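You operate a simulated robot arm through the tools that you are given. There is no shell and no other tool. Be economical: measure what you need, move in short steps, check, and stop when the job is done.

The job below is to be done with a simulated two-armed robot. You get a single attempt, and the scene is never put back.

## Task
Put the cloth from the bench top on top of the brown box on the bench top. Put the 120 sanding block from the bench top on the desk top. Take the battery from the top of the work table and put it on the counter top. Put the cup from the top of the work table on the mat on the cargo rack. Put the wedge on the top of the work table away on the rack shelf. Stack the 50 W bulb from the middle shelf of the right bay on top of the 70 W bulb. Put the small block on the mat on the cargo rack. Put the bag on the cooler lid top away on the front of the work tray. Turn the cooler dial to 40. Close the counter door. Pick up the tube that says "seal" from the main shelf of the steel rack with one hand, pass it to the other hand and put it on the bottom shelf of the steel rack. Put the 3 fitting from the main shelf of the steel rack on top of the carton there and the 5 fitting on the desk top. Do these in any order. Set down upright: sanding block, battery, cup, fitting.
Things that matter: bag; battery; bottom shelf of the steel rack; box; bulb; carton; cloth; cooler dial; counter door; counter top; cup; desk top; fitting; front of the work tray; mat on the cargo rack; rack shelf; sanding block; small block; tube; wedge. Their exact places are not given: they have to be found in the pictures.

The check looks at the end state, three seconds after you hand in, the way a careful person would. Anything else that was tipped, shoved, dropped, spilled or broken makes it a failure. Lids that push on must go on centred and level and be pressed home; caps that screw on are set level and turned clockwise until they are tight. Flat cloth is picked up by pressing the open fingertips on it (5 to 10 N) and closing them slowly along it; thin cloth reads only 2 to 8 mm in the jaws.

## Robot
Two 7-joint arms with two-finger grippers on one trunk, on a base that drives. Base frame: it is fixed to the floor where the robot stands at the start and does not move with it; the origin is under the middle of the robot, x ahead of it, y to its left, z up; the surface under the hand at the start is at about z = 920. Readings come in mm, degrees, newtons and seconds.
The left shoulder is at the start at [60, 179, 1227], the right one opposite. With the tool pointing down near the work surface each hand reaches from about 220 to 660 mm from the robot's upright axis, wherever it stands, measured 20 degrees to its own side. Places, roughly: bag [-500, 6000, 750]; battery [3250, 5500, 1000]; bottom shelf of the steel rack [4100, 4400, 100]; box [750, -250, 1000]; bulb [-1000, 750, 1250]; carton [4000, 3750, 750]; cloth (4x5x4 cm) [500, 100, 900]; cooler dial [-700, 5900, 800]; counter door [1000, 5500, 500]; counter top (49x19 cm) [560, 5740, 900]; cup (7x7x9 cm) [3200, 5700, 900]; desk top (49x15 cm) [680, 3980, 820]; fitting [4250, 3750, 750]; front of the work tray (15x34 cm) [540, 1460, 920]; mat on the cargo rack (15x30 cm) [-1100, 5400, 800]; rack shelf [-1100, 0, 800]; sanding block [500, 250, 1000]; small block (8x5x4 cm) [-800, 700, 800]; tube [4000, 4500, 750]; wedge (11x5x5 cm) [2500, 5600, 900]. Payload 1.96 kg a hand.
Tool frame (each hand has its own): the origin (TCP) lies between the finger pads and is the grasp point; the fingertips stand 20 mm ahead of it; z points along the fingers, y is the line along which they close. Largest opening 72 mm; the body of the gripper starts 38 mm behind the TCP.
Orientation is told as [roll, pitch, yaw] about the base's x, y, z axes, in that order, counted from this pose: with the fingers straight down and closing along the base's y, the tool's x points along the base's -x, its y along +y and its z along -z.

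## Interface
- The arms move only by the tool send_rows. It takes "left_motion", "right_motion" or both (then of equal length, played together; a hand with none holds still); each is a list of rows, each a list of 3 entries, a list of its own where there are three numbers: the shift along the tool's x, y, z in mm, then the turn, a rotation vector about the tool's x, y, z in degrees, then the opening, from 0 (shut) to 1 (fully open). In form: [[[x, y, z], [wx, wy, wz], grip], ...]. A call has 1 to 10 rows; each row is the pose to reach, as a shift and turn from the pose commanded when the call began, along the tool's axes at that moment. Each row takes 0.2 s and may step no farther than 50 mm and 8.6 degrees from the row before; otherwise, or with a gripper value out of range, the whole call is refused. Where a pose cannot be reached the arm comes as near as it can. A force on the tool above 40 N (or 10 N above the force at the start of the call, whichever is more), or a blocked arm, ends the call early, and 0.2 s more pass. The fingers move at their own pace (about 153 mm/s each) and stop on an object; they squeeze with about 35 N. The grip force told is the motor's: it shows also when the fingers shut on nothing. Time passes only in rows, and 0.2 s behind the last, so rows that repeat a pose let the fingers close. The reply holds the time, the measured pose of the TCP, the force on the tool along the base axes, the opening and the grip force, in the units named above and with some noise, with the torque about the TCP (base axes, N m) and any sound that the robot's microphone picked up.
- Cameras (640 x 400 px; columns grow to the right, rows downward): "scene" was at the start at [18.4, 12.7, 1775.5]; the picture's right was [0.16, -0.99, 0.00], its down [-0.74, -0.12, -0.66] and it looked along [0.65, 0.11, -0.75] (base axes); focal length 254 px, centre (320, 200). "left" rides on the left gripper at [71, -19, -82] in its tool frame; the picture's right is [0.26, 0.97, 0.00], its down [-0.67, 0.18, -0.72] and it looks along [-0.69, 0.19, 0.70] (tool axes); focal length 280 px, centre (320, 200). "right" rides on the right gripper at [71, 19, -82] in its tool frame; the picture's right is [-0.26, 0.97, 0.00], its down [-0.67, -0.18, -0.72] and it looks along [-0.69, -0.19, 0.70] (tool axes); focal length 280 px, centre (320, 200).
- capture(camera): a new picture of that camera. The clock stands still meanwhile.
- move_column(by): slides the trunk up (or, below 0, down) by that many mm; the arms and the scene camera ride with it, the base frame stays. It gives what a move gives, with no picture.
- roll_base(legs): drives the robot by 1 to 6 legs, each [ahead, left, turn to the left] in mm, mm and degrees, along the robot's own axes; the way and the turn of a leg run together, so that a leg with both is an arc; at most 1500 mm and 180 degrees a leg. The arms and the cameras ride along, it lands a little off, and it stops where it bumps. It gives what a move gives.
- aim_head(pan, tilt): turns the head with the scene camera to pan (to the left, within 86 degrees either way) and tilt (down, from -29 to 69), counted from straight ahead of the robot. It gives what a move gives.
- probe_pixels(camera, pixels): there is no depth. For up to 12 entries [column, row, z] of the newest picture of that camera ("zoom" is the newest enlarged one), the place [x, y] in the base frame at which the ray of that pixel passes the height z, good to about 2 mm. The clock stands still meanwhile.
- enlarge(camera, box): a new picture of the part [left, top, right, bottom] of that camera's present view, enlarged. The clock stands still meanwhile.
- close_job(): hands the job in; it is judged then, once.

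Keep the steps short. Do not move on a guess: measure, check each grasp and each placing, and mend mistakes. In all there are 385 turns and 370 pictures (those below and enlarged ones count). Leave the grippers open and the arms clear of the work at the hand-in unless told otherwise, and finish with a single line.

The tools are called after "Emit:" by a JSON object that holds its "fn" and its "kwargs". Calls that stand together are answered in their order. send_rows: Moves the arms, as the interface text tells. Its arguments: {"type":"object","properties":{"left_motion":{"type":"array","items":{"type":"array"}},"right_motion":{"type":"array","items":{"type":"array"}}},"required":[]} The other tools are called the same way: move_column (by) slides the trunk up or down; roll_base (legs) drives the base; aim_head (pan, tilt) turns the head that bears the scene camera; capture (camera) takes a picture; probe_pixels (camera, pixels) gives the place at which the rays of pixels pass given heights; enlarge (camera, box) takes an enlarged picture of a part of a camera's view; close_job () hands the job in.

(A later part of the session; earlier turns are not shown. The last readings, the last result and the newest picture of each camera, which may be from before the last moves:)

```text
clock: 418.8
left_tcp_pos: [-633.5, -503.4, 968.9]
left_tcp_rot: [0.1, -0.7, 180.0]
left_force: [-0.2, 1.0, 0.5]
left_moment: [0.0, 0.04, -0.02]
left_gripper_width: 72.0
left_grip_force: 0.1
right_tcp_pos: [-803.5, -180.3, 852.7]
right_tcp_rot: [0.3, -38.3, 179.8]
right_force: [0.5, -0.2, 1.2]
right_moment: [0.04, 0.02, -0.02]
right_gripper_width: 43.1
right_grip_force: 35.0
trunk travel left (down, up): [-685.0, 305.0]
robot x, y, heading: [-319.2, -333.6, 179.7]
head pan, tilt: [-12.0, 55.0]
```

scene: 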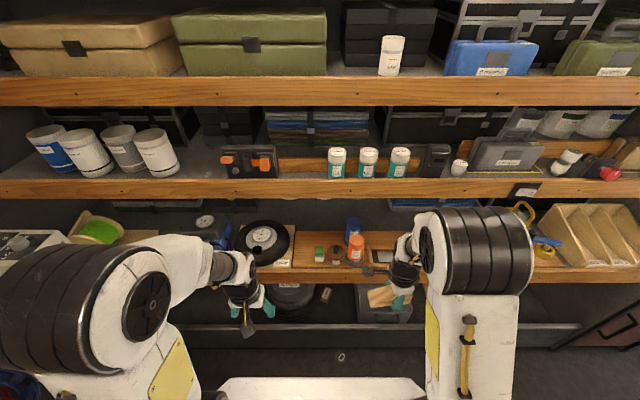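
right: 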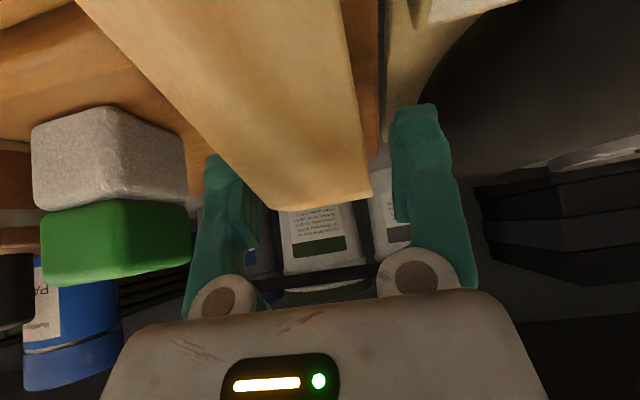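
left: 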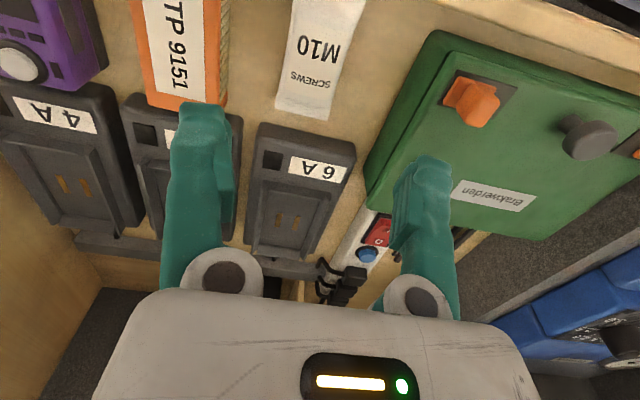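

Gripped. Lift 22 and move 110 forward, watching.

Emit:
{"fn": "send_rows", "kwargs": {"right_motion": [[[-13.6, 0, -17.3], [0, 0, 0], 0], [[-45, 0, 7.5], [0, 0, 0], 0], [[-76.4, 0, 32.3], [0, 0, 0], 0], [[-100, 0, 51], [0, 0, 0], 0]]}}

Emit:
{"fn": "capture", "kwargs": {"camera": "scene"}}

Emit:
{"fn": "capture", "kwargs": {"camera": "right"}}

```text
clock: 419.8
left_tcp_pos: [-634.9, -503.0, 968.7]
left_tcp_rot: [0.1, -0.8, 180.0]
left_force: [0.3, -0.6, -0.7]
left_moment: [0.01, -0.04, -0.01]
left_gripper_width: 71.7
left_grip_force: 0.0
right_tcp_pos: [-914.8, -179.0, 874.6]
right_tcp_rot: [0.2, -38.2, 179.8]
right_force: [-1.0, -0.2, -0.3]
right_moment: [0.01, 0.0, -0.01]
right_gripper_width: 43.1
right_grip_force: 35.1
trunk travel left (down, up): [-685.0, 305.0]
robot x, y, heading: [-319.4, -334.3, 179.8]
head pan, tilt: [-12.0, 55.0]
```

```text
165 pictures are left
```

scene: 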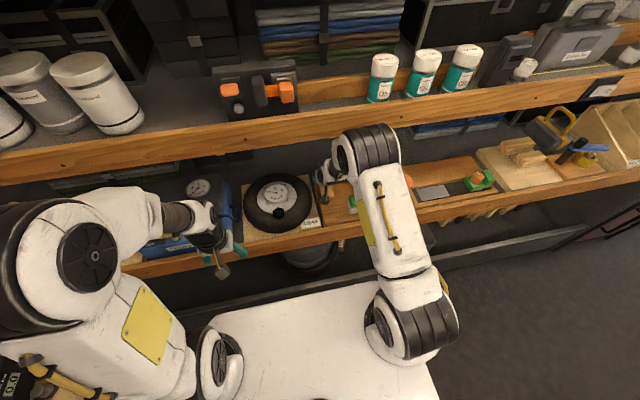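

```text
164 pictures are left
```

right: 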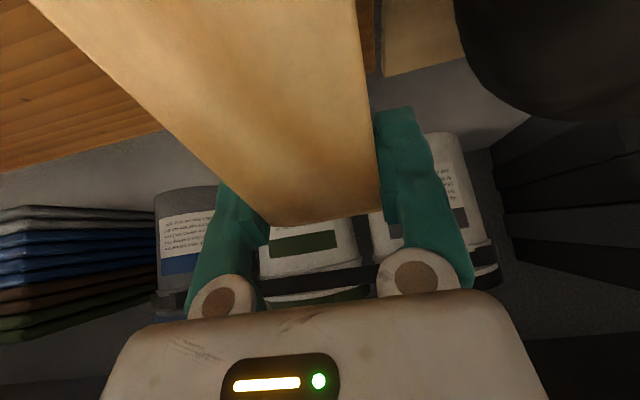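

Emit:
{"fn": "probe_pixels", "kwargs": {"camera": "right", "pixels": [[300, 215, 812], [180, 185, 812], [165, 130, 825], [420, 110, 812], [450, 125, 812]]}}

Emit:
{"fn": "send_rows", "kwargs": {"right_motion": [[[-31.4, 0, 24.8], [0, 0, 0], 0], [[-55, 0, 43.4], [0, 0, 0], 0]]}}

Emit:
{"fn": "enlarge", "kwargs": {"camera": "scene", "box": [240, 80, 480, 230]}}

Emit:
{"fn": "capture", "kwargs": {"camera": "right"}}

```text
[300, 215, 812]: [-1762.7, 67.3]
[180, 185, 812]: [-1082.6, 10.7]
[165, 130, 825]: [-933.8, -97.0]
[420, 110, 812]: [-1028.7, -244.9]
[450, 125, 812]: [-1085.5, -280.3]
```

```text
clock: 420.4
left_tcp_pos: [-633.6, -502.3, 969.2]
left_tcp_rot: [0.0, -0.7, 179.9]
left_force: [0.0, 0.6, 0.4]
left_moment: [-0.01, 0.01, 0.02]
left_gripper_width: 72.0
left_grip_force: 0.1
right_tcp_pos: [-984.4, -179.9, 874.9]
right_tcp_rot: [0.1, -38.4, 179.9]
right_force: [0.1, -1.0, -0.9]
right_moment: [0.03, 0.0, -0.02]
right_gripper_width: 43.1
right_grip_force: 35.2
trunk travel left (down, up): [-685.0, 305.0]
robot x, y, heading: [-320.6, -333.7, 179.8]
head pan, tilt: [-12.0, 55.0]
```

```text
2.67 times, centred on (360, 155) of scene
```

zoom: 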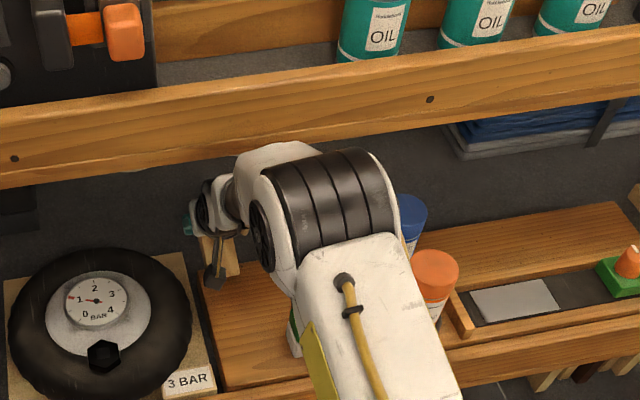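

```text
162 pictures are left
```

right: 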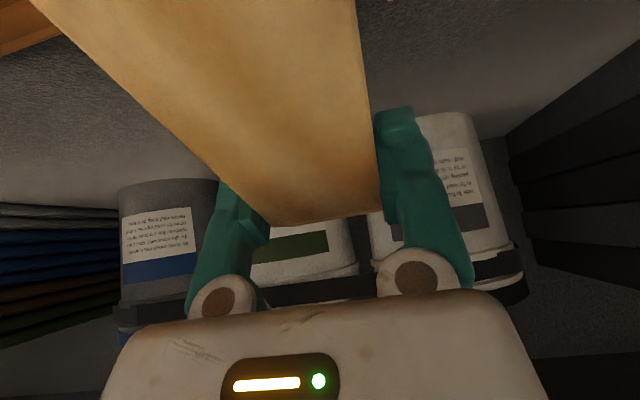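

Emit:
{"fn": "probe_pixels", "kwargs": {"camera": "right", "pixels": [[160, 182, 812], [440, 113, 812], [215, 182, 812], [50, 20, 825], [60, 30, 812]]}}

Emit:
{"fn": "send_rows", "kwargs": {"right_motion": [[[-24, 0, 19], [0, 0, 0], 0], [[-43, 0, 34], [0, 0, 0], 0]]}}

Emit:
{"fn": "capture", "kwargs": {"camera": "right"}}

```text
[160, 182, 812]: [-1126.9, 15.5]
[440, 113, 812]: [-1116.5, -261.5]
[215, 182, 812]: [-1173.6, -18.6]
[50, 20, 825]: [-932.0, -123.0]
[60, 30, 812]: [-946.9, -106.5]
```

```text
clock: 421.0
left_tcp_pos: [-620.8, -502.1, 972.6]
left_tcp_rot: [0.2, -1.5, 179.9]
left_force: [-1.7, 0.1, -0.6]
left_moment: [0.02, -0.02, 0.01]
left_gripper_width: 72.3
left_grip_force: 0.0
right_tcp_pos: [-1025.1, -179.7, 879.4]
right_tcp_rot: [0.3, -38.6, 179.7]
right_force: [0.7, 0.9, -1.7]
right_moment: [0.02, 0.03, 0.01]
right_gripper_width: 43.3
right_grip_force: 34.9
trunk travel left (down, up): [-685.0, 305.0]
robot x, y, heading: [-320.4, -336.9, 179.6]
head pan, tilt: [-12.0, 55.0]
```

```text
161 pictures are left
```

right: 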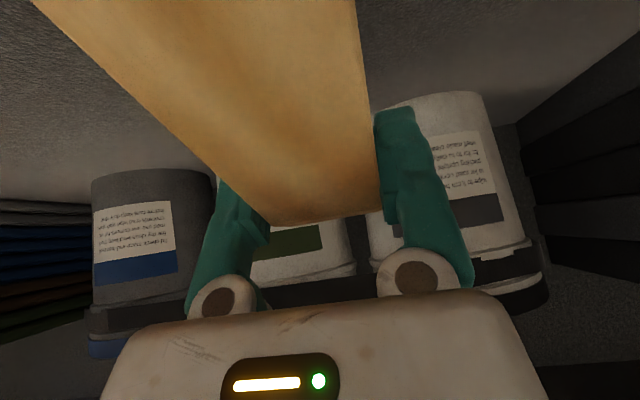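

The arm seems to touch something overhead (small body shift). Thin end is already clear of the plank (~15 mm); lower here gently.

Emit:
{"fn": "send_rows", "kwargs": {"right_motion": [[[6, 0, 8], [0, 0, 0], 0], [[12, 0, 16], [0, 0, 0], 0], [[17, 0, 20.5], [0, 0, 0], 0], [[20, 0, 24], [0, 0, 0], 0], [[23, 0, 28], [0, 0, 0], 0], [[26, 0, 32], [0, 0, 0], 0]]}}

Emit:
{"fn": "enlarge", "kwargs": {"camera": "scene", "box": [240, 80, 480, 230]}}

```text
clock: 422.4
left_tcp_pos: [-635.0, -502.9, 968.8]
left_tcp_rot: [0.2, -0.6, 179.9]
left_force: [0.0, -0.3, 1.1]
left_moment: [0.0, -0.03, 0.0]
left_gripper_width: 72.0
left_grip_force: 0.1
right_tcp_pos: [-1039.1, -180.9, 831.8]
right_tcp_rot: [0.3, -38.2, 179.8]
right_force: [-0.2, 0.4, -0.7]
right_moment: [-0.05, 0.02, 0.02]
right_gripper_width: 43.2
right_grip_force: 35.3
trunk travel left (down, up): [-685.0, 305.0]
robot x, y, heading: [-320.5, -336.1, 179.7]
head pan, tilt: [-12.0, 55.0]
```

```text
2.67 times, centred on (360, 155) of scene
```

zoom: 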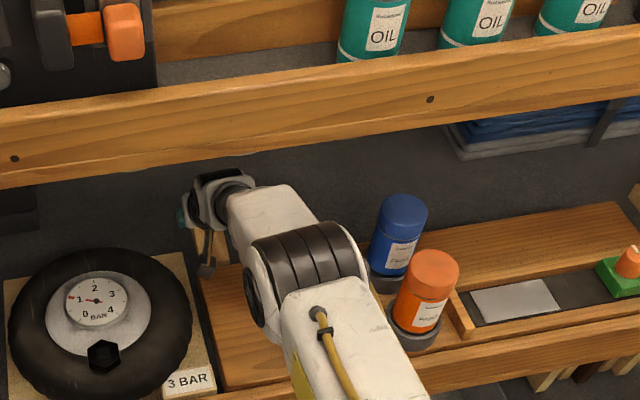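

Free again; continue lowering until contact.

Emit:
{"fn": "send_rows", "kwargs": {"right_motion": [[[2.5, 0, 3.1], [0, 0, 0], 0], [[5, 0, 6.2], [0, 0, 0], 0], [[7.5, 0, 9.4], [0, 0, 0], 0], [[10, 0, 12.5], [0, 0, 0], 0], [[12.5, 0, 15.7], [0, 0, 0], 0], [[15, 0, 19], [0, 0, 0], 0], [[17.5, 0, 22], [0, 0, 0], 0]]}}

```text
clock: 423.8
left_tcp_pos: [-630.8, -503.3, 969.8]
left_tcp_rot: [0.1, -0.9, 180.0]
left_force: [0.3, -0.7, 0.0]
left_moment: [-0.01, 0.02, -0.03]
left_gripper_width: 72.1
left_grip_force: 0.1
right_tcp_pos: [-1039.3, -181.3, 818.0]
right_tcp_rot: [0.3, -39.2, 179.7]
right_force: [8.5, 0.4, 20.3]
right_moment: [-0.28, -2.27, 0.17]
right_gripper_width: 43.0
right_grip_force: 34.8
trunk travel left (down, up): [-685.0, 305.0]
robot x, y, heading: [-320.2, -336.0, 179.7]
head pan, tilt: [-12.0, 55.0]
stopped in row 7 (right hand): the force on the tool passed its limit at 45 N (the readings are from after the stop); the commanded pose is now the measured one
```

Emit:
{"fn": "send_rows", "kwargs": {"right_motion": [[[-1.5, 0, -2], [0, 0, 0], 0.4], [[-1.5, 0, -2], [0, 0, 0], 0.85], [[-1.5, 0, -2], [0, 0, 0], 0.95], [[-1.5, 0, -2], [0, 0, 0], 0.95]]}}

Emit:
{"fn": "capture", "kwargs": {"camera": "right"}}

```text
clock: 424.8
left_tcp_pos: [-632.4, -502.6, 969.0]
left_tcp_rot: [0.0, -0.8, 179.9]
left_force: [0.1, 0.1, -0.6]
left_moment: [-0.02, 0.03, 0.0]
left_gripper_width: 71.9
left_grip_force: 0.1
right_tcp_pos: [-1040.7, -181.5, 819.0]
right_tcp_rot: [0.3, -39.0, 179.8]
right_force: [6.5, -2.0, 12.5]
right_moment: [-0.15, -1.33, -0.12]
right_gripper_width: 68.4
right_grip_force: 0.1
trunk travel left (down, up): [-685.0, 305.0]
robot x, y, heading: [-320.4, -336.2, 179.4]
head pan, tilt: [-12.0, 55.0]
```

```text
159 pictures are left
```

right: 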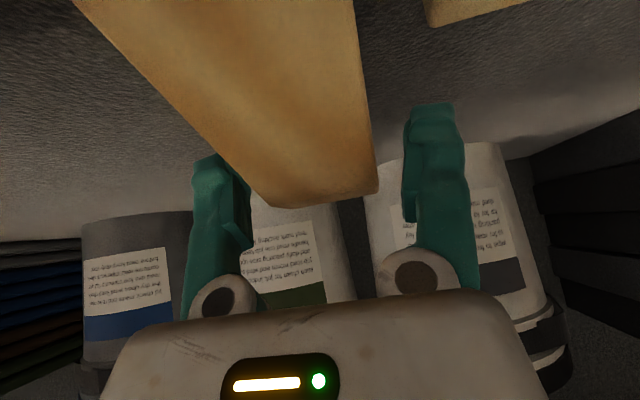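

Released. Retract: slightly up along the tool axis, then straight back.

Emit:
{"fn": "send_rows", "kwargs": {"right_motion": [[[0, 0, -20], [0, 0, 0], 0.95], [[0, 0, -42], [0, 0, 0], 0.95], [[31, 0, -67], [0, 0, 0], 0.95], [[62, 0, -92], [0, 0, 0], 0.95], [[93, 0, -117], [0, 0, 0], 0.95]]}}

Emit:
{"fn": "capture", "kwargs": {"camera": "right"}}

Emit:
{"fn": "enlarge", "kwargs": {"camera": "scene", "box": [240, 80, 480, 230]}}

```text
clock: 426.0
left_tcp_pos: [-634.3, -500.8, 968.9]
left_tcp_rot: [0.1, -0.8, 180.0]
left_force: [-0.9, 1.4, 0.3]
left_moment: [0.04, -0.03, 0.02]
left_gripper_width: 72.0
left_grip_force: 0.1
right_tcp_pos: [-895.8, -182.0, 851.6]
right_tcp_rot: [0.2, -39.0, 179.7]
right_force: [0.6, -0.3, -0.3]
right_moment: [-0.04, 0.01, -0.03]
right_gripper_width: 68.3
right_grip_force: 0.1
trunk travel left (down, up): [-685.0, 305.0]
robot x, y, heading: [-320.3, -335.0, 180.0]
head pan, tilt: [-12.0, 55.0]
```

```text
158 pictures are left
```

right: 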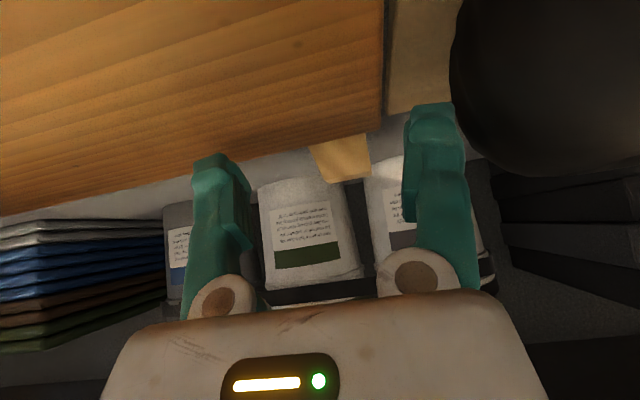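

```text
2.67 times, centred on (360, 155) of scene
```

zoom: 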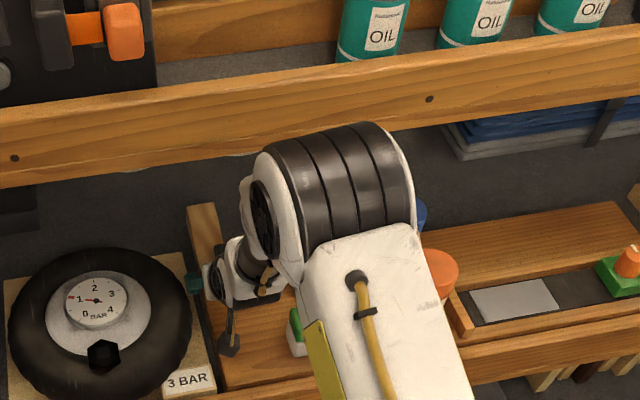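

Emit:
{"fn": "send_rows", "kwargs": {"right_motion": [[[31, 0, -25], [0, 0, 0], 0.9], [[62, 0, -50], [0, 0, 0], 0.9], [[80, 0, -85], [0, 0, 0], 1], [[75, 0, -130], [0, 8, 0], 1], [[70, 0, -170], [0, 16, 0], 1], [[65, 0, -205], [0, 24, 0], 1], [[60, 0, -235], [0, 32, 0], 1], [[60, 0, -235], [0, 39, 0], 1]]}}

Emit:
{"fn": "enlarge", "kwargs": {"camera": "scene", "box": [240, 80, 480, 230]}}

Emit:
{"fn": "capture", "kwargs": {"camera": "right"}}

```text
clock: 427.8
left_tcp_pos: [-636.2, -502.1, 967.7]
left_tcp_rot: [0.1, -0.6, 180.0]
left_force: [-1.0, -0.2, 0.6]
left_moment: [-0.01, -0.01, -0.02]
left_gripper_width: 72.1
left_grip_force: 0.1
right_tcp_pos: [-701.6, -180.3, 995.5]
right_tcp_rot: [0.2, 0.2, 179.9]
right_force: [0.5, -0.3, 0.8]
right_moment: [0.03, -0.01, 0.04]
right_gripper_width: 71.8
right_grip_force: 0.1
trunk travel left (down, up): [-685.0, 305.0]
robot x, y, heading: [-321.7, -333.5, 179.8]
head pan, tilt: [-12.0, 55.0]
```

```text
2.67 times, centred on (360, 155) of scene
```

zoom: 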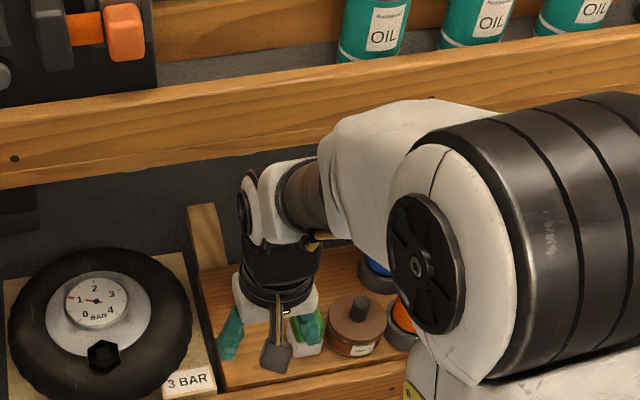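

```text
155 pictures are left
```

right: 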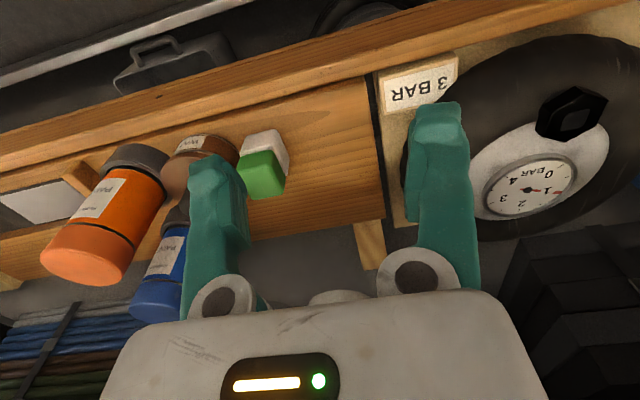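

Emit:
{"fn": "enlarge", "kwargs": {"camera": "scene", "box": [295, 145, 343, 190]}}

Emit:
{"fn": "enlarge", "kwargs": {"camera": "right", "box": [320, 180, 416, 280]}}

```text
8.89 times, centred on (319, 168) of scene
```

zoom: 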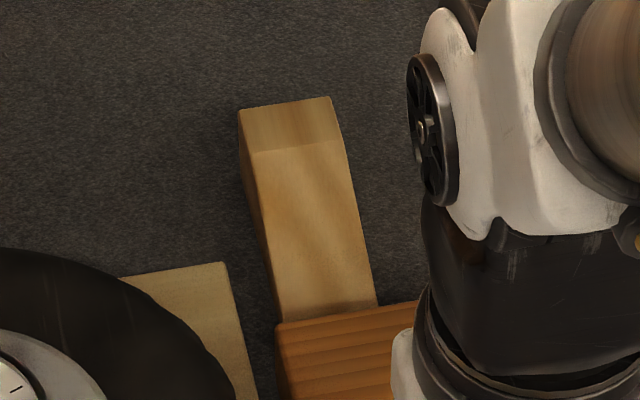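

```text
4.00 times, centred on (368, 230) of right
```

zoom: 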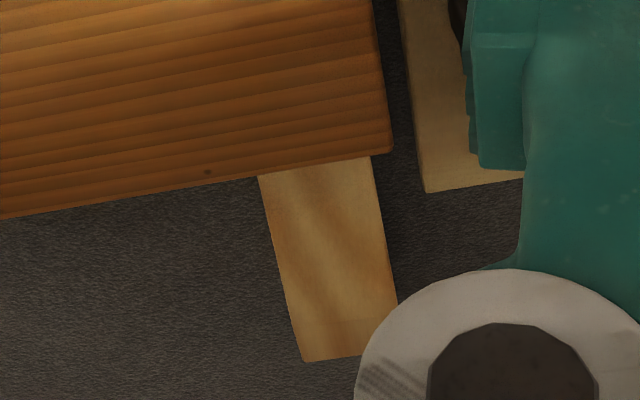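

Wedge lies flat on the deck behind the plank. Now travel to the steel rack: raise trunk, back off, turn, drive +y.

Emit:
{"fn": "move_column", "kwargs": {"by": 140}}

Emit:
{"fn": "roll_base", "kwargs": {"legs": [[-210, 0, 0], [0, 0, -90], [1500, 0, 0]]}}

Emit:
{"fn": "roll_base", "kwargs": {"legs": [[1500, 0, 0], [1500, 0, 0]]}}

```text
clock: 429.5
left_tcp_pos: [-634.5, -501.6, 1107.7]
left_tcp_rot: [0.1, -0.7, 179.9]
left_force: [-1.1, 0.7, 0.6]
left_moment: [0.02, 0.02, 0.01]
left_gripper_width: 71.9
left_grip_force: 0.0
right_tcp_pos: [-700.9, -180.6, 1136.3]
right_tcp_rot: [0.3, 0.1, 179.9]
right_force: [-0.3, -0.2, -0.6]
right_moment: [0.02, -0.01, -0.01]
right_gripper_width: 71.8
right_grip_force: 0.1
trunk travel left (down, up): [-825.0, 165.0]
robot x, y, heading: [-315.7, -332.8, 179.6]
head pan, tilt: [-12.0, 55.0]
```

```text
clock: 442.0
left_tcp_pos: [-256.6, 1470.9, 1107.7]
left_tcp_rot: [0.1, -0.7, 89.2]
left_force: [0.2, -0.7, -0.3]
left_moment: [0.02, 0.0, 0.02]
left_gripper_width: 71.9
left_grip_force: 0.1
right_tcp_pos: [67.2, 1533.1, 1135.8]
right_tcp_rot: [0.1, 0.1, 89.1]
right_force: [0.6, -1.0, 0.3]
right_moment: [-0.01, -0.01, 0.0]
right_gripper_width: 72.0
right_grip_force: 0.1
trunk travel left (down, up): [-825.0, 165.0]
robot x, y, heading: [-90.0, 1156.1, 88.9]
head pan, tilt: [-12.0, 55.0]
```

```text
clock: 456.4
left_tcp_pos: [-228.1, 4476.3, 1108.8]
left_tcp_rot: [0.2, -0.8, 89.6]
left_force: [0.0, 0.6, 0.2]
left_moment: [0.0, -0.01, -0.01]
left_gripper_width: 72.1
left_grip_force: 0.0
right_tcp_pos: [94.3, 4541.8, 1136.1]
right_tcp_rot: [0.1, 0.1, 89.6]
right_force: [-0.4, -0.2, -0.5]
right_moment: [0.04, 0.0, 0.0]
right_gripper_width: 71.9
right_grip_force: 0.2
trunk travel left (down, up): [-825.0, 165.0]
robot x, y, heading: [-62.0, 4161.2, 89.3]
head pan, tilt: [-12.0, 55.0]
```

Emit:
{"fn": "roll_base", "kwargs": {"legs": [[620, 0, 0], [0, 0, -89.5], [1500, 0, 0], [1500, 0, 0]]}}

Emit:
{"fn": "aim_head", "kwargs": {"pan": -15, "tilt": 30}}

Emit:
{"fn": "capture", "kwargs": {"camera": "scene"}}

```text
clock: 477.9
left_tcp_pos: [3280.0, 4921.5, 1108.7]
left_tcp_rot: [0.1, -0.7, -0.4]
left_force: [-0.2, -0.6, 0.0]
left_moment: [-0.02, 0.02, 0.0]
left_gripper_width: 71.8
left_grip_force: 0.1
right_tcp_pos: [3345.5, 4598.2, 1135.8]
right_tcp_rot: [0.2, 0.1, -0.5]
right_force: [0.7, 1.1, -0.3]
right_moment: [0.0, 0.0, -0.01]
right_gripper_width: 71.8
right_grip_force: 0.0
trunk travel left (down, up): [-825.0, 165.0]
robot x, y, heading: [2966.6, 4756.0, -1.2]
head pan, tilt: [-12.0, 55.0]
```

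```text
clock: 478.8
left_tcp_pos: [3279.8, 4921.2, 1108.2]
left_tcp_rot: [0.0, -0.7, -0.4]
left_force: [-0.1, 0.3, 1.0]
left_moment: [0.04, 0.01, 0.0]
left_gripper_width: 71.9
left_grip_force: 0.0
right_tcp_pos: [3345.9, 4598.5, 1135.1]
right_tcp_rot: [0.2, 0.1, -0.6]
right_force: [0.3, 0.0, 0.0]
right_moment: [0.0, 0.02, 0.0]
right_gripper_width: 72.1
right_grip_force: 0.2
trunk travel left (down, up): [-825.0, 165.0]
robot x, y, heading: [2967.2, 4756.0, -0.9]
head pan, tilt: [-15.0, 30.0]
```

```text
152 pictures are left
```

scene: 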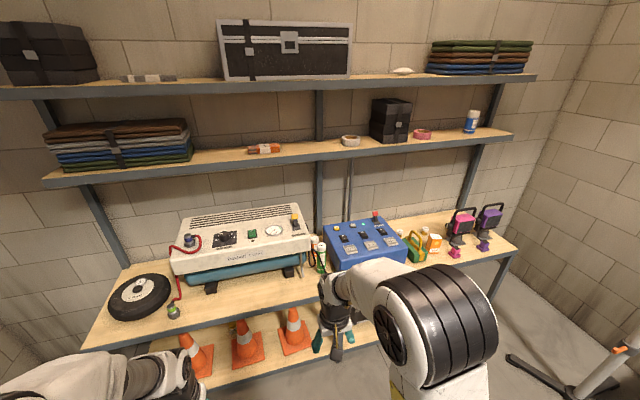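

Strafe right 480 and ahead 250 for a better view.

Emit:
{"fn": "roll_base", "kwargs": {"legs": [[250, -480, 1]]}}

Emit:
{"fn": "aim_head", "kwargs": {"pan": 0, "tilt": 40}}

Emit:
{"fn": "capture", "kwargs": {"camera": "scene"}}

Emit:
{"fn": "enlarge", "kwargs": {"camera": "scene", "box": [160, 190, 400, 340]}}

Emit:
{"fn": "enlarge", "kwargs": {"camera": "scene", "box": [360, 180, 520, 280]}}

```text
clock: 481.9
left_tcp_pos: [3524.3, 4446.2, 1107.9]
left_tcp_rot: [0.1, -0.7, 0.5]
left_force: [-0.8, -0.4, -0.9]
left_moment: [0.03, 0.02, 0.01]
left_gripper_width: 71.9
left_grip_force: 0.1
right_tcp_pos: [3593.6, 4125.2, 1136.0]
right_tcp_rot: [0.2, 0.1, 0.2]
right_force: [-0.2, -0.5, -0.5]
right_moment: [-0.02, -0.02, 0.0]
right_gripper_width: 72.0
right_grip_force: 0.0
trunk travel left (down, up): [-825.0, 165.0]
robot x, y, heading: [3213.1, 4274.9, 0.1]
head pan, tilt: [-15.0, 30.0]
```

```text
clock: 482.6
left_tcp_pos: [3523.2, 4446.0, 1108.4]
left_tcp_rot: [0.1, -0.7, 0.4]
left_force: [0.8, 0.2, 0.0]
left_moment: [-0.07, -0.01, -0.02]
left_gripper_width: 72.3
left_grip_force: 0.1
right_tcp_pos: [3594.0, 4124.4, 1135.9]
right_tcp_rot: [0.3, 0.1, 0.3]
right_force: [0.3, 0.6, -0.4]
right_moment: [0.01, 0.02, -0.03]
right_gripper_width: 72.0
right_grip_force: 0.1
trunk travel left (down, up): [-825.0, 165.0]
robot x, y, heading: [3215.6, 4276.4, 0.2]
head pan, tilt: [0.0, 40.0]
```

```text
151 pictures are left
```

scene: 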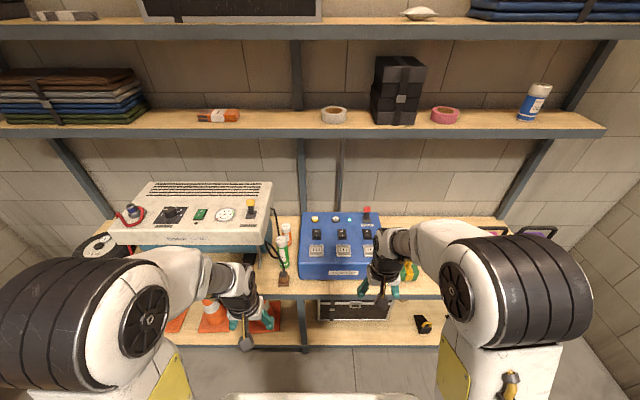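

```text
2.67 times, centred on (280, 265) of scene
```

zoom: 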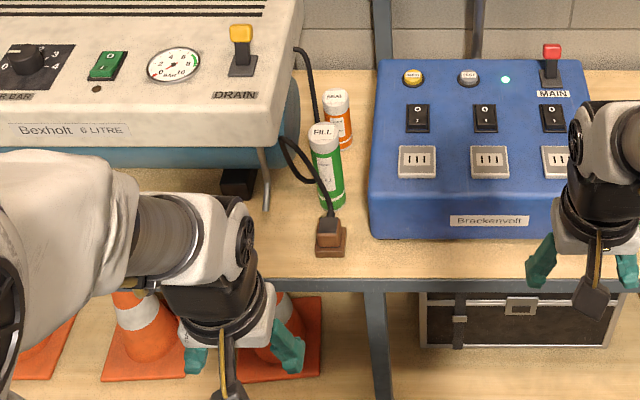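

```text
4.00 times, centred on (440, 230) of scene
```

zoom: 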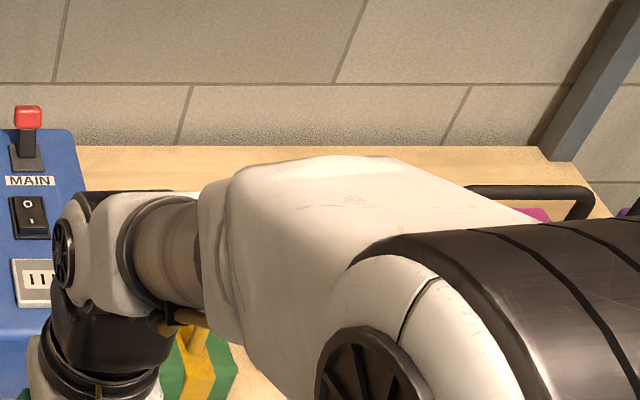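

Emit:
{"fn": "enlarge", "kwargs": {"camera": "scene", "box": [265, 215, 305, 290]}}

Emit:
{"fn": "probe_pixels", "kwargs": {"camera": "scene", "pixels": [[284, 285, 750], [284, 268, 750], [290, 240, 750], [227, 310, 750], [300, 294, 750], [284, 285, 800], [300, 294, 800], [390, 340, 100], [301, 348, 100]]}}

```text
5.33 times, centred on (285, 252) of scene
```

zoom: 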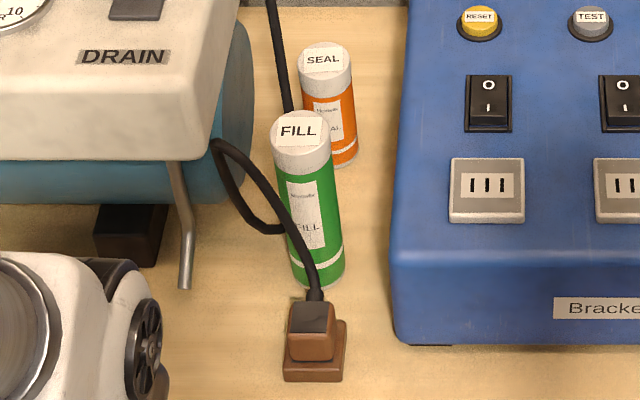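

```text
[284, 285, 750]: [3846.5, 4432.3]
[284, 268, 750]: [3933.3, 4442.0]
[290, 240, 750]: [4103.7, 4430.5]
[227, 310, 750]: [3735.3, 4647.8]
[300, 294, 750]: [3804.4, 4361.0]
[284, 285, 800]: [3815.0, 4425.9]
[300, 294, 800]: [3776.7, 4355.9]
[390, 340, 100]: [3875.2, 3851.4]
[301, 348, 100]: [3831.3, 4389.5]
```

SEAL is the orange tube behind FILL. Lower the trunk 250 for triangulation.

Emit:
{"fn": "move_column", "kwargs": {"by": -250}}

Emit:
{"fn": "capture", "kwargs": {"camera": "scene"}}

Emit:
{"fn": "enlarge", "kwargs": {"camera": "scene", "box": [230, 120, 350, 195]}}

```text
clock: 485.2
left_tcp_pos: [3523.9, 4445.7, 857.5]
left_tcp_rot: [0.0, -0.7, 0.3]
left_force: [-0.6, 1.4, 0.0]
left_moment: [-0.01, -0.02, 0.0]
left_gripper_width: 72.0
left_grip_force: 0.1
right_tcp_pos: [3594.8, 4123.3, 885.3]
right_tcp_rot: [0.1, 0.1, 0.3]
right_force: [-0.2, -0.2, -0.1]
right_moment: [0.02, -0.05, 0.0]
right_gripper_width: 71.9
right_grip_force: 0.1
trunk travel left (down, up): [-575.0, 415.0]
robot x, y, heading: [3211.0, 4278.0, 0.3]
head pan, tilt: [0.0, 40.0]
```

```text
147 pictures are left
```

scene: 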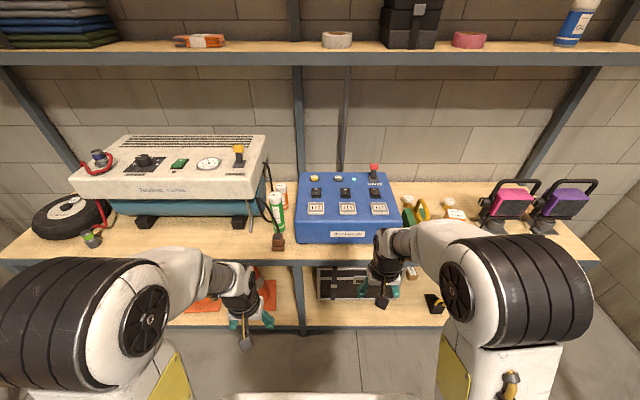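

```text
5.33 times, centred on (290, 158) of scene
```

zoom: 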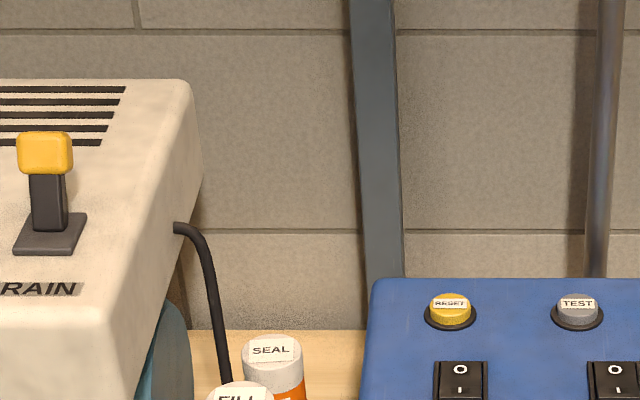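

Emit:
{"fn": "probe_pixels", "kwargs": {"camera": "scene", "pixels": [[300, 242, 750], [300, 242, 800], [300, 242, 850], [300, 242, 700], [280, 190, 850], [280, 190, 900], [280, 190, 950], [450, 212, 800], [280, 248, 750], [280, 248, 800]]}}

```text
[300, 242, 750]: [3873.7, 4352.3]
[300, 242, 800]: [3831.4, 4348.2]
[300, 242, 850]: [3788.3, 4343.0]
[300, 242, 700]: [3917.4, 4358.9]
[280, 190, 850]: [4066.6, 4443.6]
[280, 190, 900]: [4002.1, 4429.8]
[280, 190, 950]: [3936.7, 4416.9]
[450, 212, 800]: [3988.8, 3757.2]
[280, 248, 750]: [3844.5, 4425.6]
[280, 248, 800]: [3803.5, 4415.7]
```

Shelf z≈705, SEAL tube top ≈(4100,4425,~830). Plan: left hand takes it from above, right hand (tilted) receives it lower down. Raise the trunk 200, drive ahead 265.

Emit:
{"fn": "move_column", "kwargs": {"by": 200}}

Emit:
{"fn": "roll_base", "kwargs": {"legs": [[265, -20, -0.3]]}}

Emit:
{"fn": "capture", "kwargs": {"camera": "left"}}

Emit:
{"fn": "aim_head", "kwargs": {"pan": 10, "tilt": 55}}

Emit:
{"fn": "capture", "kwargs": {"camera": "scene"}}

```text
clock: 487.4
left_tcp_pos: [3524.0, 4446.4, 1057.8]
left_tcp_rot: [0.1, -0.7, 0.3]
left_force: [-0.1, 0.1, -0.5]
left_moment: [0.0, 0.0, 0.02]
left_gripper_width: 72.1
left_grip_force: 0.1
right_tcp_pos: [3593.2, 4125.0, 1086.2]
right_tcp_rot: [0.2, 0.1, 0.3]
right_force: [-0.5, 0.4, -0.6]
right_moment: [0.05, 0.0, 0.01]
right_gripper_width: 72.1
right_grip_force: 0.1
trunk travel left (down, up): [-775.0, 215.0]
robot x, y, heading: [3214.0, 4275.7, 0.1]
head pan, tilt: [0.0, 40.0]
```

```text
clock: 489.3
left_tcp_pos: [3795.6, 4423.9, 1058.9]
left_tcp_rot: [0.1, -0.7, 0.0]
left_force: [-0.3, -0.2, 0.0]
left_moment: [-0.01, 0.04, 0.01]
left_gripper_width: 72.0
left_grip_force: 0.1
right_tcp_pos: [3861.2, 4101.4, 1086.4]
right_tcp_rot: [0.3, 0.1, -0.1]
right_force: [0.1, -0.7, 0.2]
right_moment: [-0.01, -0.04, 0.0]
right_gripper_width: 72.2
right_grip_force: 0.1
trunk travel left (down, up): [-775.0, 215.0]
robot x, y, heading: [3478.4, 4257.1, -0.3]
head pan, tilt: [0.0, 40.0]
```

```text
145 pictures are left
```

left: 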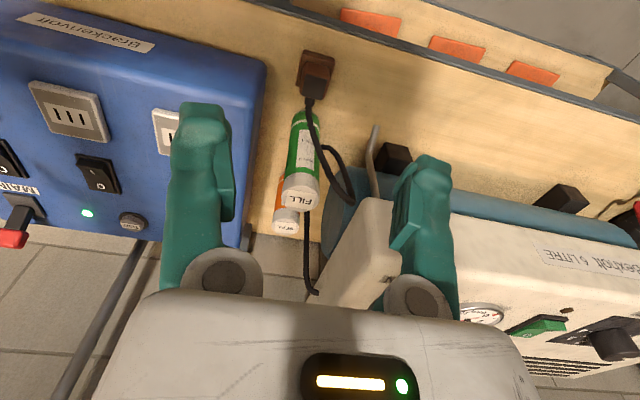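

```text
clock: 490.1
left_tcp_pos: [3795.0, 4424.7, 1058.5]
left_tcp_rot: [0.1, -0.7, -0.1]
left_force: [0.4, 0.3, -0.4]
left_moment: [0.0, 0.04, -0.05]
left_gripper_width: 71.9
left_grip_force: 0.0
right_tcp_pos: [3862.3, 4101.4, 1085.6]
right_tcp_rot: [0.3, 0.1, -0.1]
right_force: [0.5, 0.0, -0.4]
right_moment: [0.02, -0.05, 0.01]
right_gripper_width: 72.0
right_grip_force: 0.1
trunk travel left (down, up): [-775.0, 215.0]
robot x, y, heading: [3479.6, 4255.0, -0.3]
head pan, tilt: [10.0, 55.0]
```

```text
144 pictures are left
```

scene: 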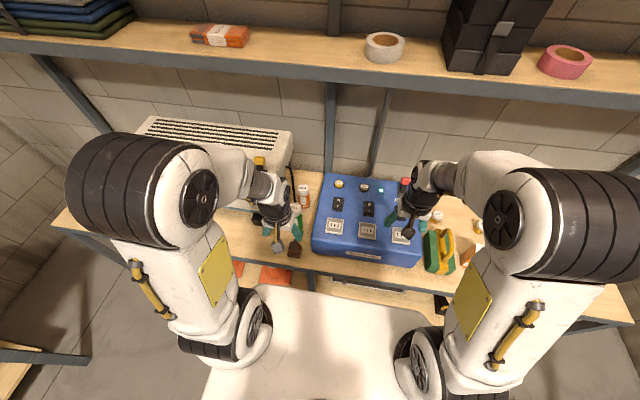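

Emit:
{"fn": "probe_pixels", "kwargs": {"camera": "left", "pixels": [[286, 226, 800], [286, 226, 850], [286, 226, 900], [300, 196, 850], [300, 196, 900], [265, 75, 850], [247, 245, 850], [350, 225, 950], [378, 250, 950]]}}

Emit:
{"fn": "enlarge", "kwargs": {"camera": "scene", "box": [270, 165, 350, 215]}}

```text
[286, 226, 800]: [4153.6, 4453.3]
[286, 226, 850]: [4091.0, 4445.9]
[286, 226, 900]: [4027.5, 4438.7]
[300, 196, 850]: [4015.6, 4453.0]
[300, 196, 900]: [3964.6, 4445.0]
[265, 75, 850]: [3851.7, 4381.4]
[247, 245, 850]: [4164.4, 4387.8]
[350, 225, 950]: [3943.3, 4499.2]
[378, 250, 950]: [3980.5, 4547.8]
```

```text
8.00 times, centred on (310, 190) of scene
```

zoom: 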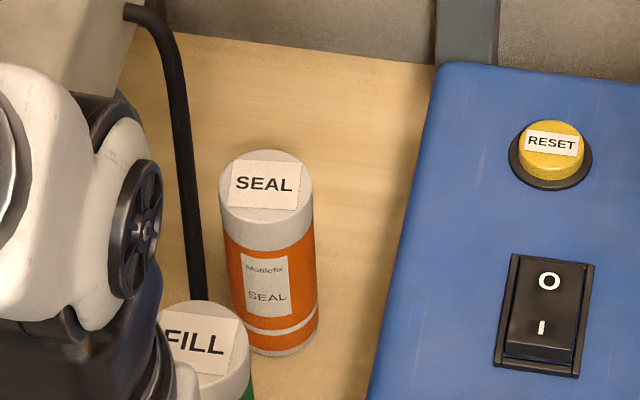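

Emit:
{"fn": "probe_pixels", "kwargs": {"camera": "zoom", "pixels": [[266, 185, 800], [266, 185, 850], [266, 185, 900], [285, 333, 680], [285, 333, 720], [285, 333, 760], [219, 190, 850], [313, 185, 850], [200, 340, 850], [410, 230, 850]]}}

```text
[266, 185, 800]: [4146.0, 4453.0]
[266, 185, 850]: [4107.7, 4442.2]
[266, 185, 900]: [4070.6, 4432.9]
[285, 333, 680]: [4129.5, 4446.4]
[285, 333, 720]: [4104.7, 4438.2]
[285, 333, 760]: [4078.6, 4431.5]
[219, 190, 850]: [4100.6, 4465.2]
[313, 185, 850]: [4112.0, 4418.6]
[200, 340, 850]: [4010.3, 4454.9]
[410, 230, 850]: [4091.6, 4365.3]
```

SEAL tube ≈(4130,4450), z≈678–818, Ø47; FILL stands 100 mm in front. I'll use a vertical left hand at yaw 90 (closing along x, camera to the side). Drive 42 closer and rotate the left hand.

Emit:
{"fn": "roll_base", "kwargs": {"legs": [[42, 0, 0.3]]}}

Emit:
{"fn": "send_rows", "kwargs": {"left_motion": [[[0, 0, 0], [0, 0, -8.5], 1], [[0, 0, 0], [0, 0, -17], 1], [[0, 0, 0], [0, 0, -25.5], 1], [[0, 0, 0], [0, 0, -34], 1], [[0, 0, 0], [0, 0, -42.5], 1], [[0, 0, 0], [0, 0, -51], 1], [[0, 0, 0], [0, 0, -59.5], 1], [[0, 0, 0], [0, 0, -68], 1], [[0, 0, 0], [0, 0, -76.5], 1], [[0, 0, 0], [0, 0, -85], 1]]}}

```text
clock: 491.0
left_tcp_pos: [3833.7, 4424.5, 1059.6]
left_tcp_rot: [0.1, -1.0, 0.3]
left_force: [0.2, -0.2, 0.5]
left_moment: [0.0, -0.02, -0.02]
left_gripper_width: 72.0
left_grip_force: 0.0
right_tcp_pos: [3901.4, 4104.0, 1086.9]
right_tcp_rot: [0.2, 0.0, 0.2]
right_force: [-0.1, -1.0, -0.2]
right_moment: [0.0, -0.04, 0.03]
right_gripper_width: 72.0
right_grip_force: 0.0
trunk travel left (down, up): [-775.0, 215.0]
robot x, y, heading: [3522.0, 4256.3, 0.1]
head pan, tilt: [10.0, 55.0]
```

```text
clock: 493.2
left_tcp_pos: [3835.4, 4425.2, 1058.9]
left_tcp_rot: [-0.7, -0.1, 85.5]
left_force: [-0.1, -0.5, 0.2]
left_moment: [0.01, -0.03, -0.03]
left_gripper_width: 72.2
left_grip_force: 0.1
right_tcp_pos: [3903.6, 4103.5, 1086.9]
right_tcp_rot: [0.2, 0.1, 0.2]
right_force: [0.7, 0.5, 0.4]
right_moment: [0.0, 0.0, 0.03]
right_gripper_width: 72.0
right_grip_force: 0.1
trunk travel left (down, up): [-775.0, 215.0]
robot x, y, heading: [3521.5, 4253.8, 0.2]
head pan, tilt: [10.0, 55.0]
```

Emit:
{"fn": "send_rows", "kwargs": {"left_motion": [[[-7, -41, 0], [0, 0, -0.7], 1], [[-14, -83, 0], [0, 0, -1.4], 1], [[-21, -124, 0], [0, 0, -2.1], 1], [[-28, -166, 0], [0, 0, -2.8], 1], [[-34, -207, 0], [0, 0, -3.5], 1], [[-41, -249, 15], [0, 0, -4.2], 1], [[-48, -287, 40], [0, 0, -4.5], 1], [[-48, -290, 85], [0, 0, -4.5], 1]]}}

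Emit:
{"fn": "capture", "kwargs": {"camera": "left"}}

Emit:
{"fn": "enlarge", "kwargs": {"camera": "scene", "box": [220, 130, 380, 230]}}

```text
clock: 495.0
left_tcp_pos: [4117.7, 4451.4, 995.8]
left_tcp_rot: [-0.8, -0.1, 89.8]
left_force: [0.0, 0.9, -0.6]
left_moment: [-0.04, 0.04, 0.0]
left_gripper_width: 72.1
left_grip_force: 0.0
left hand out of reach, approached as far as the arm can: row 7, 8
right_tcp_pos: [3906.9, 4104.7, 1084.0]
right_tcp_rot: [0.2, 0.4, 0.3]
right_force: [-0.1, 0.5, -0.8]
right_moment: [0.01, -0.01, 0.01]
right_gripper_width: 72.1
right_grip_force: 0.0
trunk travel left (down, up): [-775.0, 215.0]
robot x, y, heading: [3525.5, 4255.0, 0.0]
head pan, tilt: [10.0, 55.0]
```

```text
142 pictures are left
```

left: 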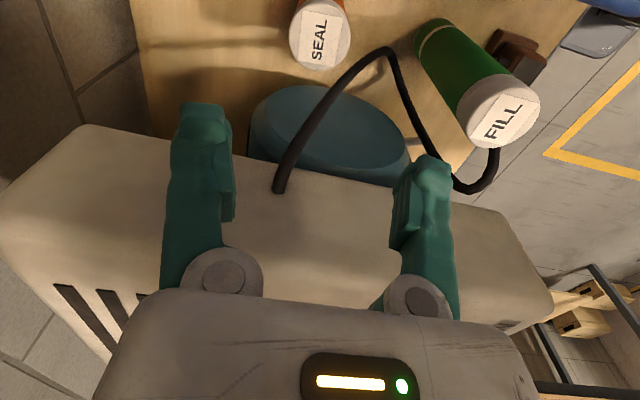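

```text
4.00 times, centred on (300, 180) of scene
```

zoom: 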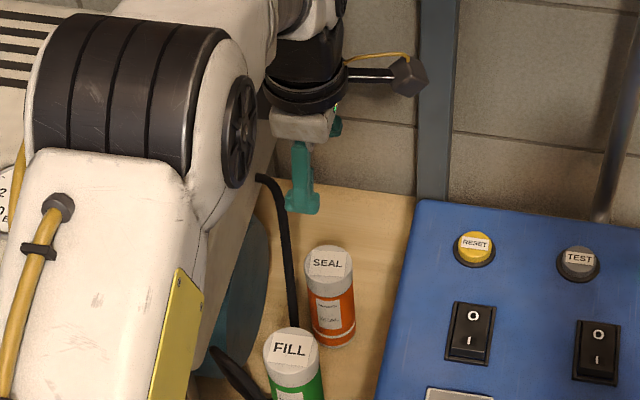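

SEAL top is right under the hand (320,42). The compressor edge is close on +y, so I tilt the hand 12° about the closing axis and lower to 865.

Emit:
{"fn": "send_rows", "kwargs": {"left_motion": [[[0, 0, 20], [0, -6, 0], 1], [[0, 0, 50], [0, -12, 0], 1], [[0, 0, 90], [0, -12, 0], 1], [[0, 0, 130], [0, -12, 0], 1]]}}

Emit:
{"fn": "capture", "kwargs": {"camera": "left"}}

Emit:
{"fn": "enlarge", "kwargs": {"camera": "scene", "box": [220, 130, 380, 230]}}

```text
clock: 496.0
left_tcp_pos: [4119.6, 4448.7, 865.7]
left_tcp_rot: [-0.7, -12.1, 89.9]
left_force: [0.7, -0.1, -0.2]
left_moment: [-0.02, 0.02, 0.05]
left_gripper_width: 71.8
left_grip_force: 0.0
right_tcp_pos: [3905.9, 4104.2, 1084.6]
right_tcp_rot: [0.2, 0.1, 0.2]
right_force: [0.1, -1.2, 0.1]
right_moment: [-0.01, 0.01, 0.01]
right_gripper_width: 72.1
right_grip_force: 0.0
trunk travel left (down, up): [-775.0, 215.0]
robot x, y, heading: [3522.4, 4257.2, 0.2]
head pan, tilt: [10.0, 55.0]
```

```text
140 pictures are left
```

left: 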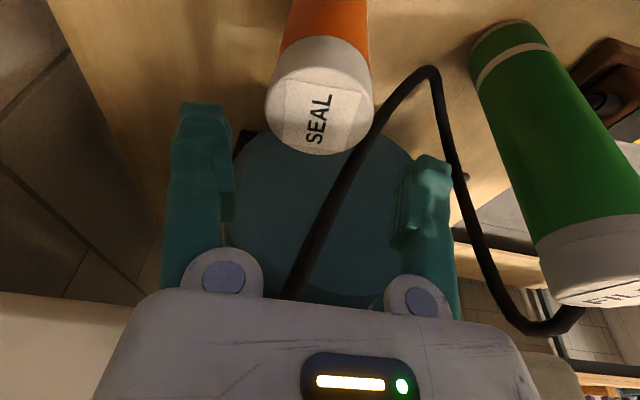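

```text
4.00 times, centred on (300, 180) of scene
```

zoom: 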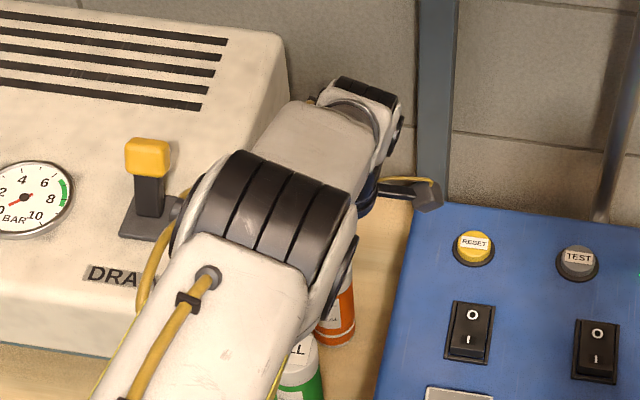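

Hose peak computed at (4035,4466,728) — clear of the fingers. Descend 68 straight to TCP≈797 with small correction, opening 0.85.

Emit:
{"fn": "send_rows", "kwargs": {"left_motion": [[[6, -2, 22], [0, 0, 0], 0.85], [[12, -2, 45], [0, 0, 0], 0.85], [[17, -2, 66], [0, 0, 0], 0.85]]}}

Emit:
{"fn": "capture", "kwargs": {"camera": "left"}}

```text
clock: 496.8
left_tcp_pos: [4116.0, 4445.6, 799.9]
left_tcp_rot: [-1.0, -12.1, 89.8]
left_force: [-0.6, 0.0, 0.6]
left_moment: [0.0, 0.0, 0.02]
left_gripper_width: 61.3
left_grip_force: 0.3
left hand out of reach, approached as far as the arm can: row 3
right_tcp_pos: [3902.6, 4103.7, 1084.8]
right_tcp_rot: [0.2, 0.1, 0.2]
right_force: [0.1, -0.2, -0.1]
right_moment: [0.03, -0.02, -0.02]
right_gripper_width: 72.1
right_grip_force: 0.1
trunk travel left (down, up): [-775.0, 215.0]
robot x, y, heading: [3524.4, 4258.8, 0.2]
head pan, tilt: [10.0, 55.0]
```

```text
138 pictures are left
```

left: 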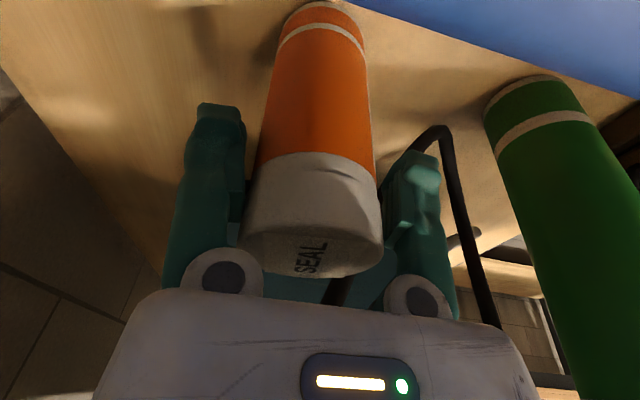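

Fingers straddle the SEAL tube. Close and lift.

Emit:
{"fn": "send_rows", "kwargs": {"left_motion": [[[0, 0, 0], [0, 0, 0], 0.5], [[0, 0, 0], [0, 0, 0], 0], [[0, 0, 0], [0, 0, 0], 0], [[0, 0, 0], [0, 0, 0], 0]]}}

Emit:
{"fn": "send_rows", "kwargs": {"left_motion": [[[-4, 0, -20], [0, 0, 0], 0], [[-12, 0, -58], [0, 0, 0], 0], [[-20, 0, -97], [0, 0, 0], 0], [[-29, 0, -136], [0, 0, 0], 0], [[-37, 0, -175], [0, 0, 0], 0], [[-46, 0, -215], [0, 0, 0], 0]]}}

Emit:
{"fn": "capture", "kwargs": {"camera": "left"}}

```text
clock: 497.8
left_tcp_pos: [4116.4, 4446.0, 800.5]
left_tcp_rot: [-0.9, -12.1, 90.0]
left_force: [-0.1, -0.2, 0.7]
left_moment: [-0.01, -0.07, -0.02]
left_gripper_width: 53.1
left_grip_force: 34.9
right_tcp_pos: [3904.9, 4103.1, 1085.1]
right_tcp_rot: [0.2, 0.1, 0.2]
right_force: [-0.1, 0.4, -0.8]
right_moment: [-0.02, 0.02, 0.0]
right_gripper_width: 71.9
right_grip_force: 0.2
trunk travel left (down, up): [-775.0, 215.0]
robot x, y, heading: [3526.3, 4258.1, -0.1]
head pan, tilt: [10.0, 55.0]
```

```text
clock: 499.2
left_tcp_pos: [4115.6, 4446.8, 989.3]
left_tcp_rot: [-0.7, -12.1, 89.9]
left_force: [0.2, -0.5, -1.5]
left_moment: [0.01, 0.01, -0.01]
left_gripper_width: 53.1
left_grip_force: 35.4
left hand out of reach, approached as far as the arm can: row 6
right_tcp_pos: [3905.7, 4104.9, 1085.9]
right_tcp_rot: [0.1, 0.2, 0.2]
right_force: [0.2, 0.3, -0.3]
right_moment: [0.0, 0.01, 0.0]
right_gripper_width: 72.0
right_grip_force: 0.0
trunk travel left (down, up): [-775.0, 215.0]
robot x, y, heading: [3518.4, 4257.4, 0.4]
head pan, tilt: [10.0, 55.0]
```

```text
137 pictures are left
```

left: 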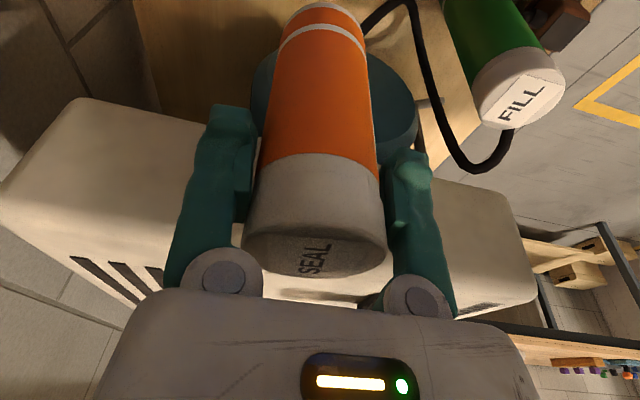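

Held. Raise the trunk 100, then retract the left hand to in front of the robot.

Emit:
{"fn": "move_column", "kwargs": {"by": 100}}

Emit:
{"fn": "roll_base", "kwargs": {"legs": [[-350, 0, 0]]}}

Emit:
{"fn": "send_rows", "kwargs": {"left_motion": [[[0, 45, 0], [0, 2.5, 0], 0], [[0, 90, 0], [0, 5, 0], 0], [[0, 135, 0], [0, 7.5, 0], 0], [[0, 170, 0], [0, 10, 0], 0], [[0, 180, 0], [0, 12, 0], 0]]}}

Emit:
{"fn": "capture", "kwargs": {"camera": "scene"}}

```text
clock: 500.5
left_tcp_pos: [4114.0, 4445.6, 1089.7]
left_tcp_rot: [-0.8, -12.1, 89.9]
left_force: [-0.1, -0.3, -1.4]
left_moment: [0.05, 0.01, -0.01]
left_gripper_width: 53.0
left_grip_force: 34.8
right_tcp_pos: [3905.5, 4103.2, 1185.5]
right_tcp_rot: [0.2, 0.1, 0.3]
right_force: [0.1, 0.2, 0.6]
right_moment: [-0.03, -0.02, 0.02]
right_gripper_width: 72.0
right_grip_force: 0.1
trunk travel left (down, up): [-875.0, 115.0]
robot x, y, heading: [3525.4, 4258.1, 0.0]
head pan, tilt: [10.0, 55.0]
```

```text
clock: 502.8
left_tcp_pos: [3764.4, 4447.4, 1090.5]
left_tcp_rot: [-0.7, -12.1, 90.1]
left_force: [-1.2, 0.4, -2.5]
left_moment: [0.01, 0.02, -0.01]
left_gripper_width: 53.2
left_grip_force: 34.8
right_tcp_pos: [3555.5, 4103.4, 1185.7]
right_tcp_rot: [0.3, 0.3, 0.4]
right_force: [-0.2, -0.4, 0.4]
right_moment: [-0.03, -0.03, 0.0]
right_gripper_width: 72.1
right_grip_force: 0.0
trunk travel left (down, up): [-875.0, 115.0]
robot x, y, heading: [3169.5, 4257.2, 0.4]
head pan, tilt: [10.0, 55.0]
```

```text
clock: 504.0
left_tcp_pos: [3583.6, 4447.1, 1088.1]
left_tcp_rot: [-0.6, 0.0, 89.9]
left_force: [0.2, -0.3, -1.8]
left_moment: [0.01, -0.01, 0.0]
left_gripper_width: 53.0
left_grip_force: 34.7
right_tcp_pos: [3554.3, 4104.4, 1185.2]
right_tcp_rot: [0.2, 0.2, 0.4]
right_force: [0.5, 0.1, 0.1]
right_moment: [0.01, 0.04, 0.02]
right_gripper_width: 71.9
right_grip_force: 0.0
trunk travel left (down, up): [-875.0, 115.0]
robot x, y, heading: [3169.3, 4254.7, 0.3]
head pan, tilt: [10.0, 55.0]
```

```text
136 pictures are left
```

scene: 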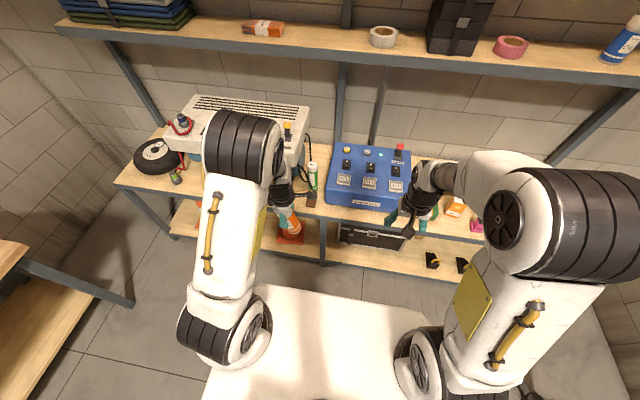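

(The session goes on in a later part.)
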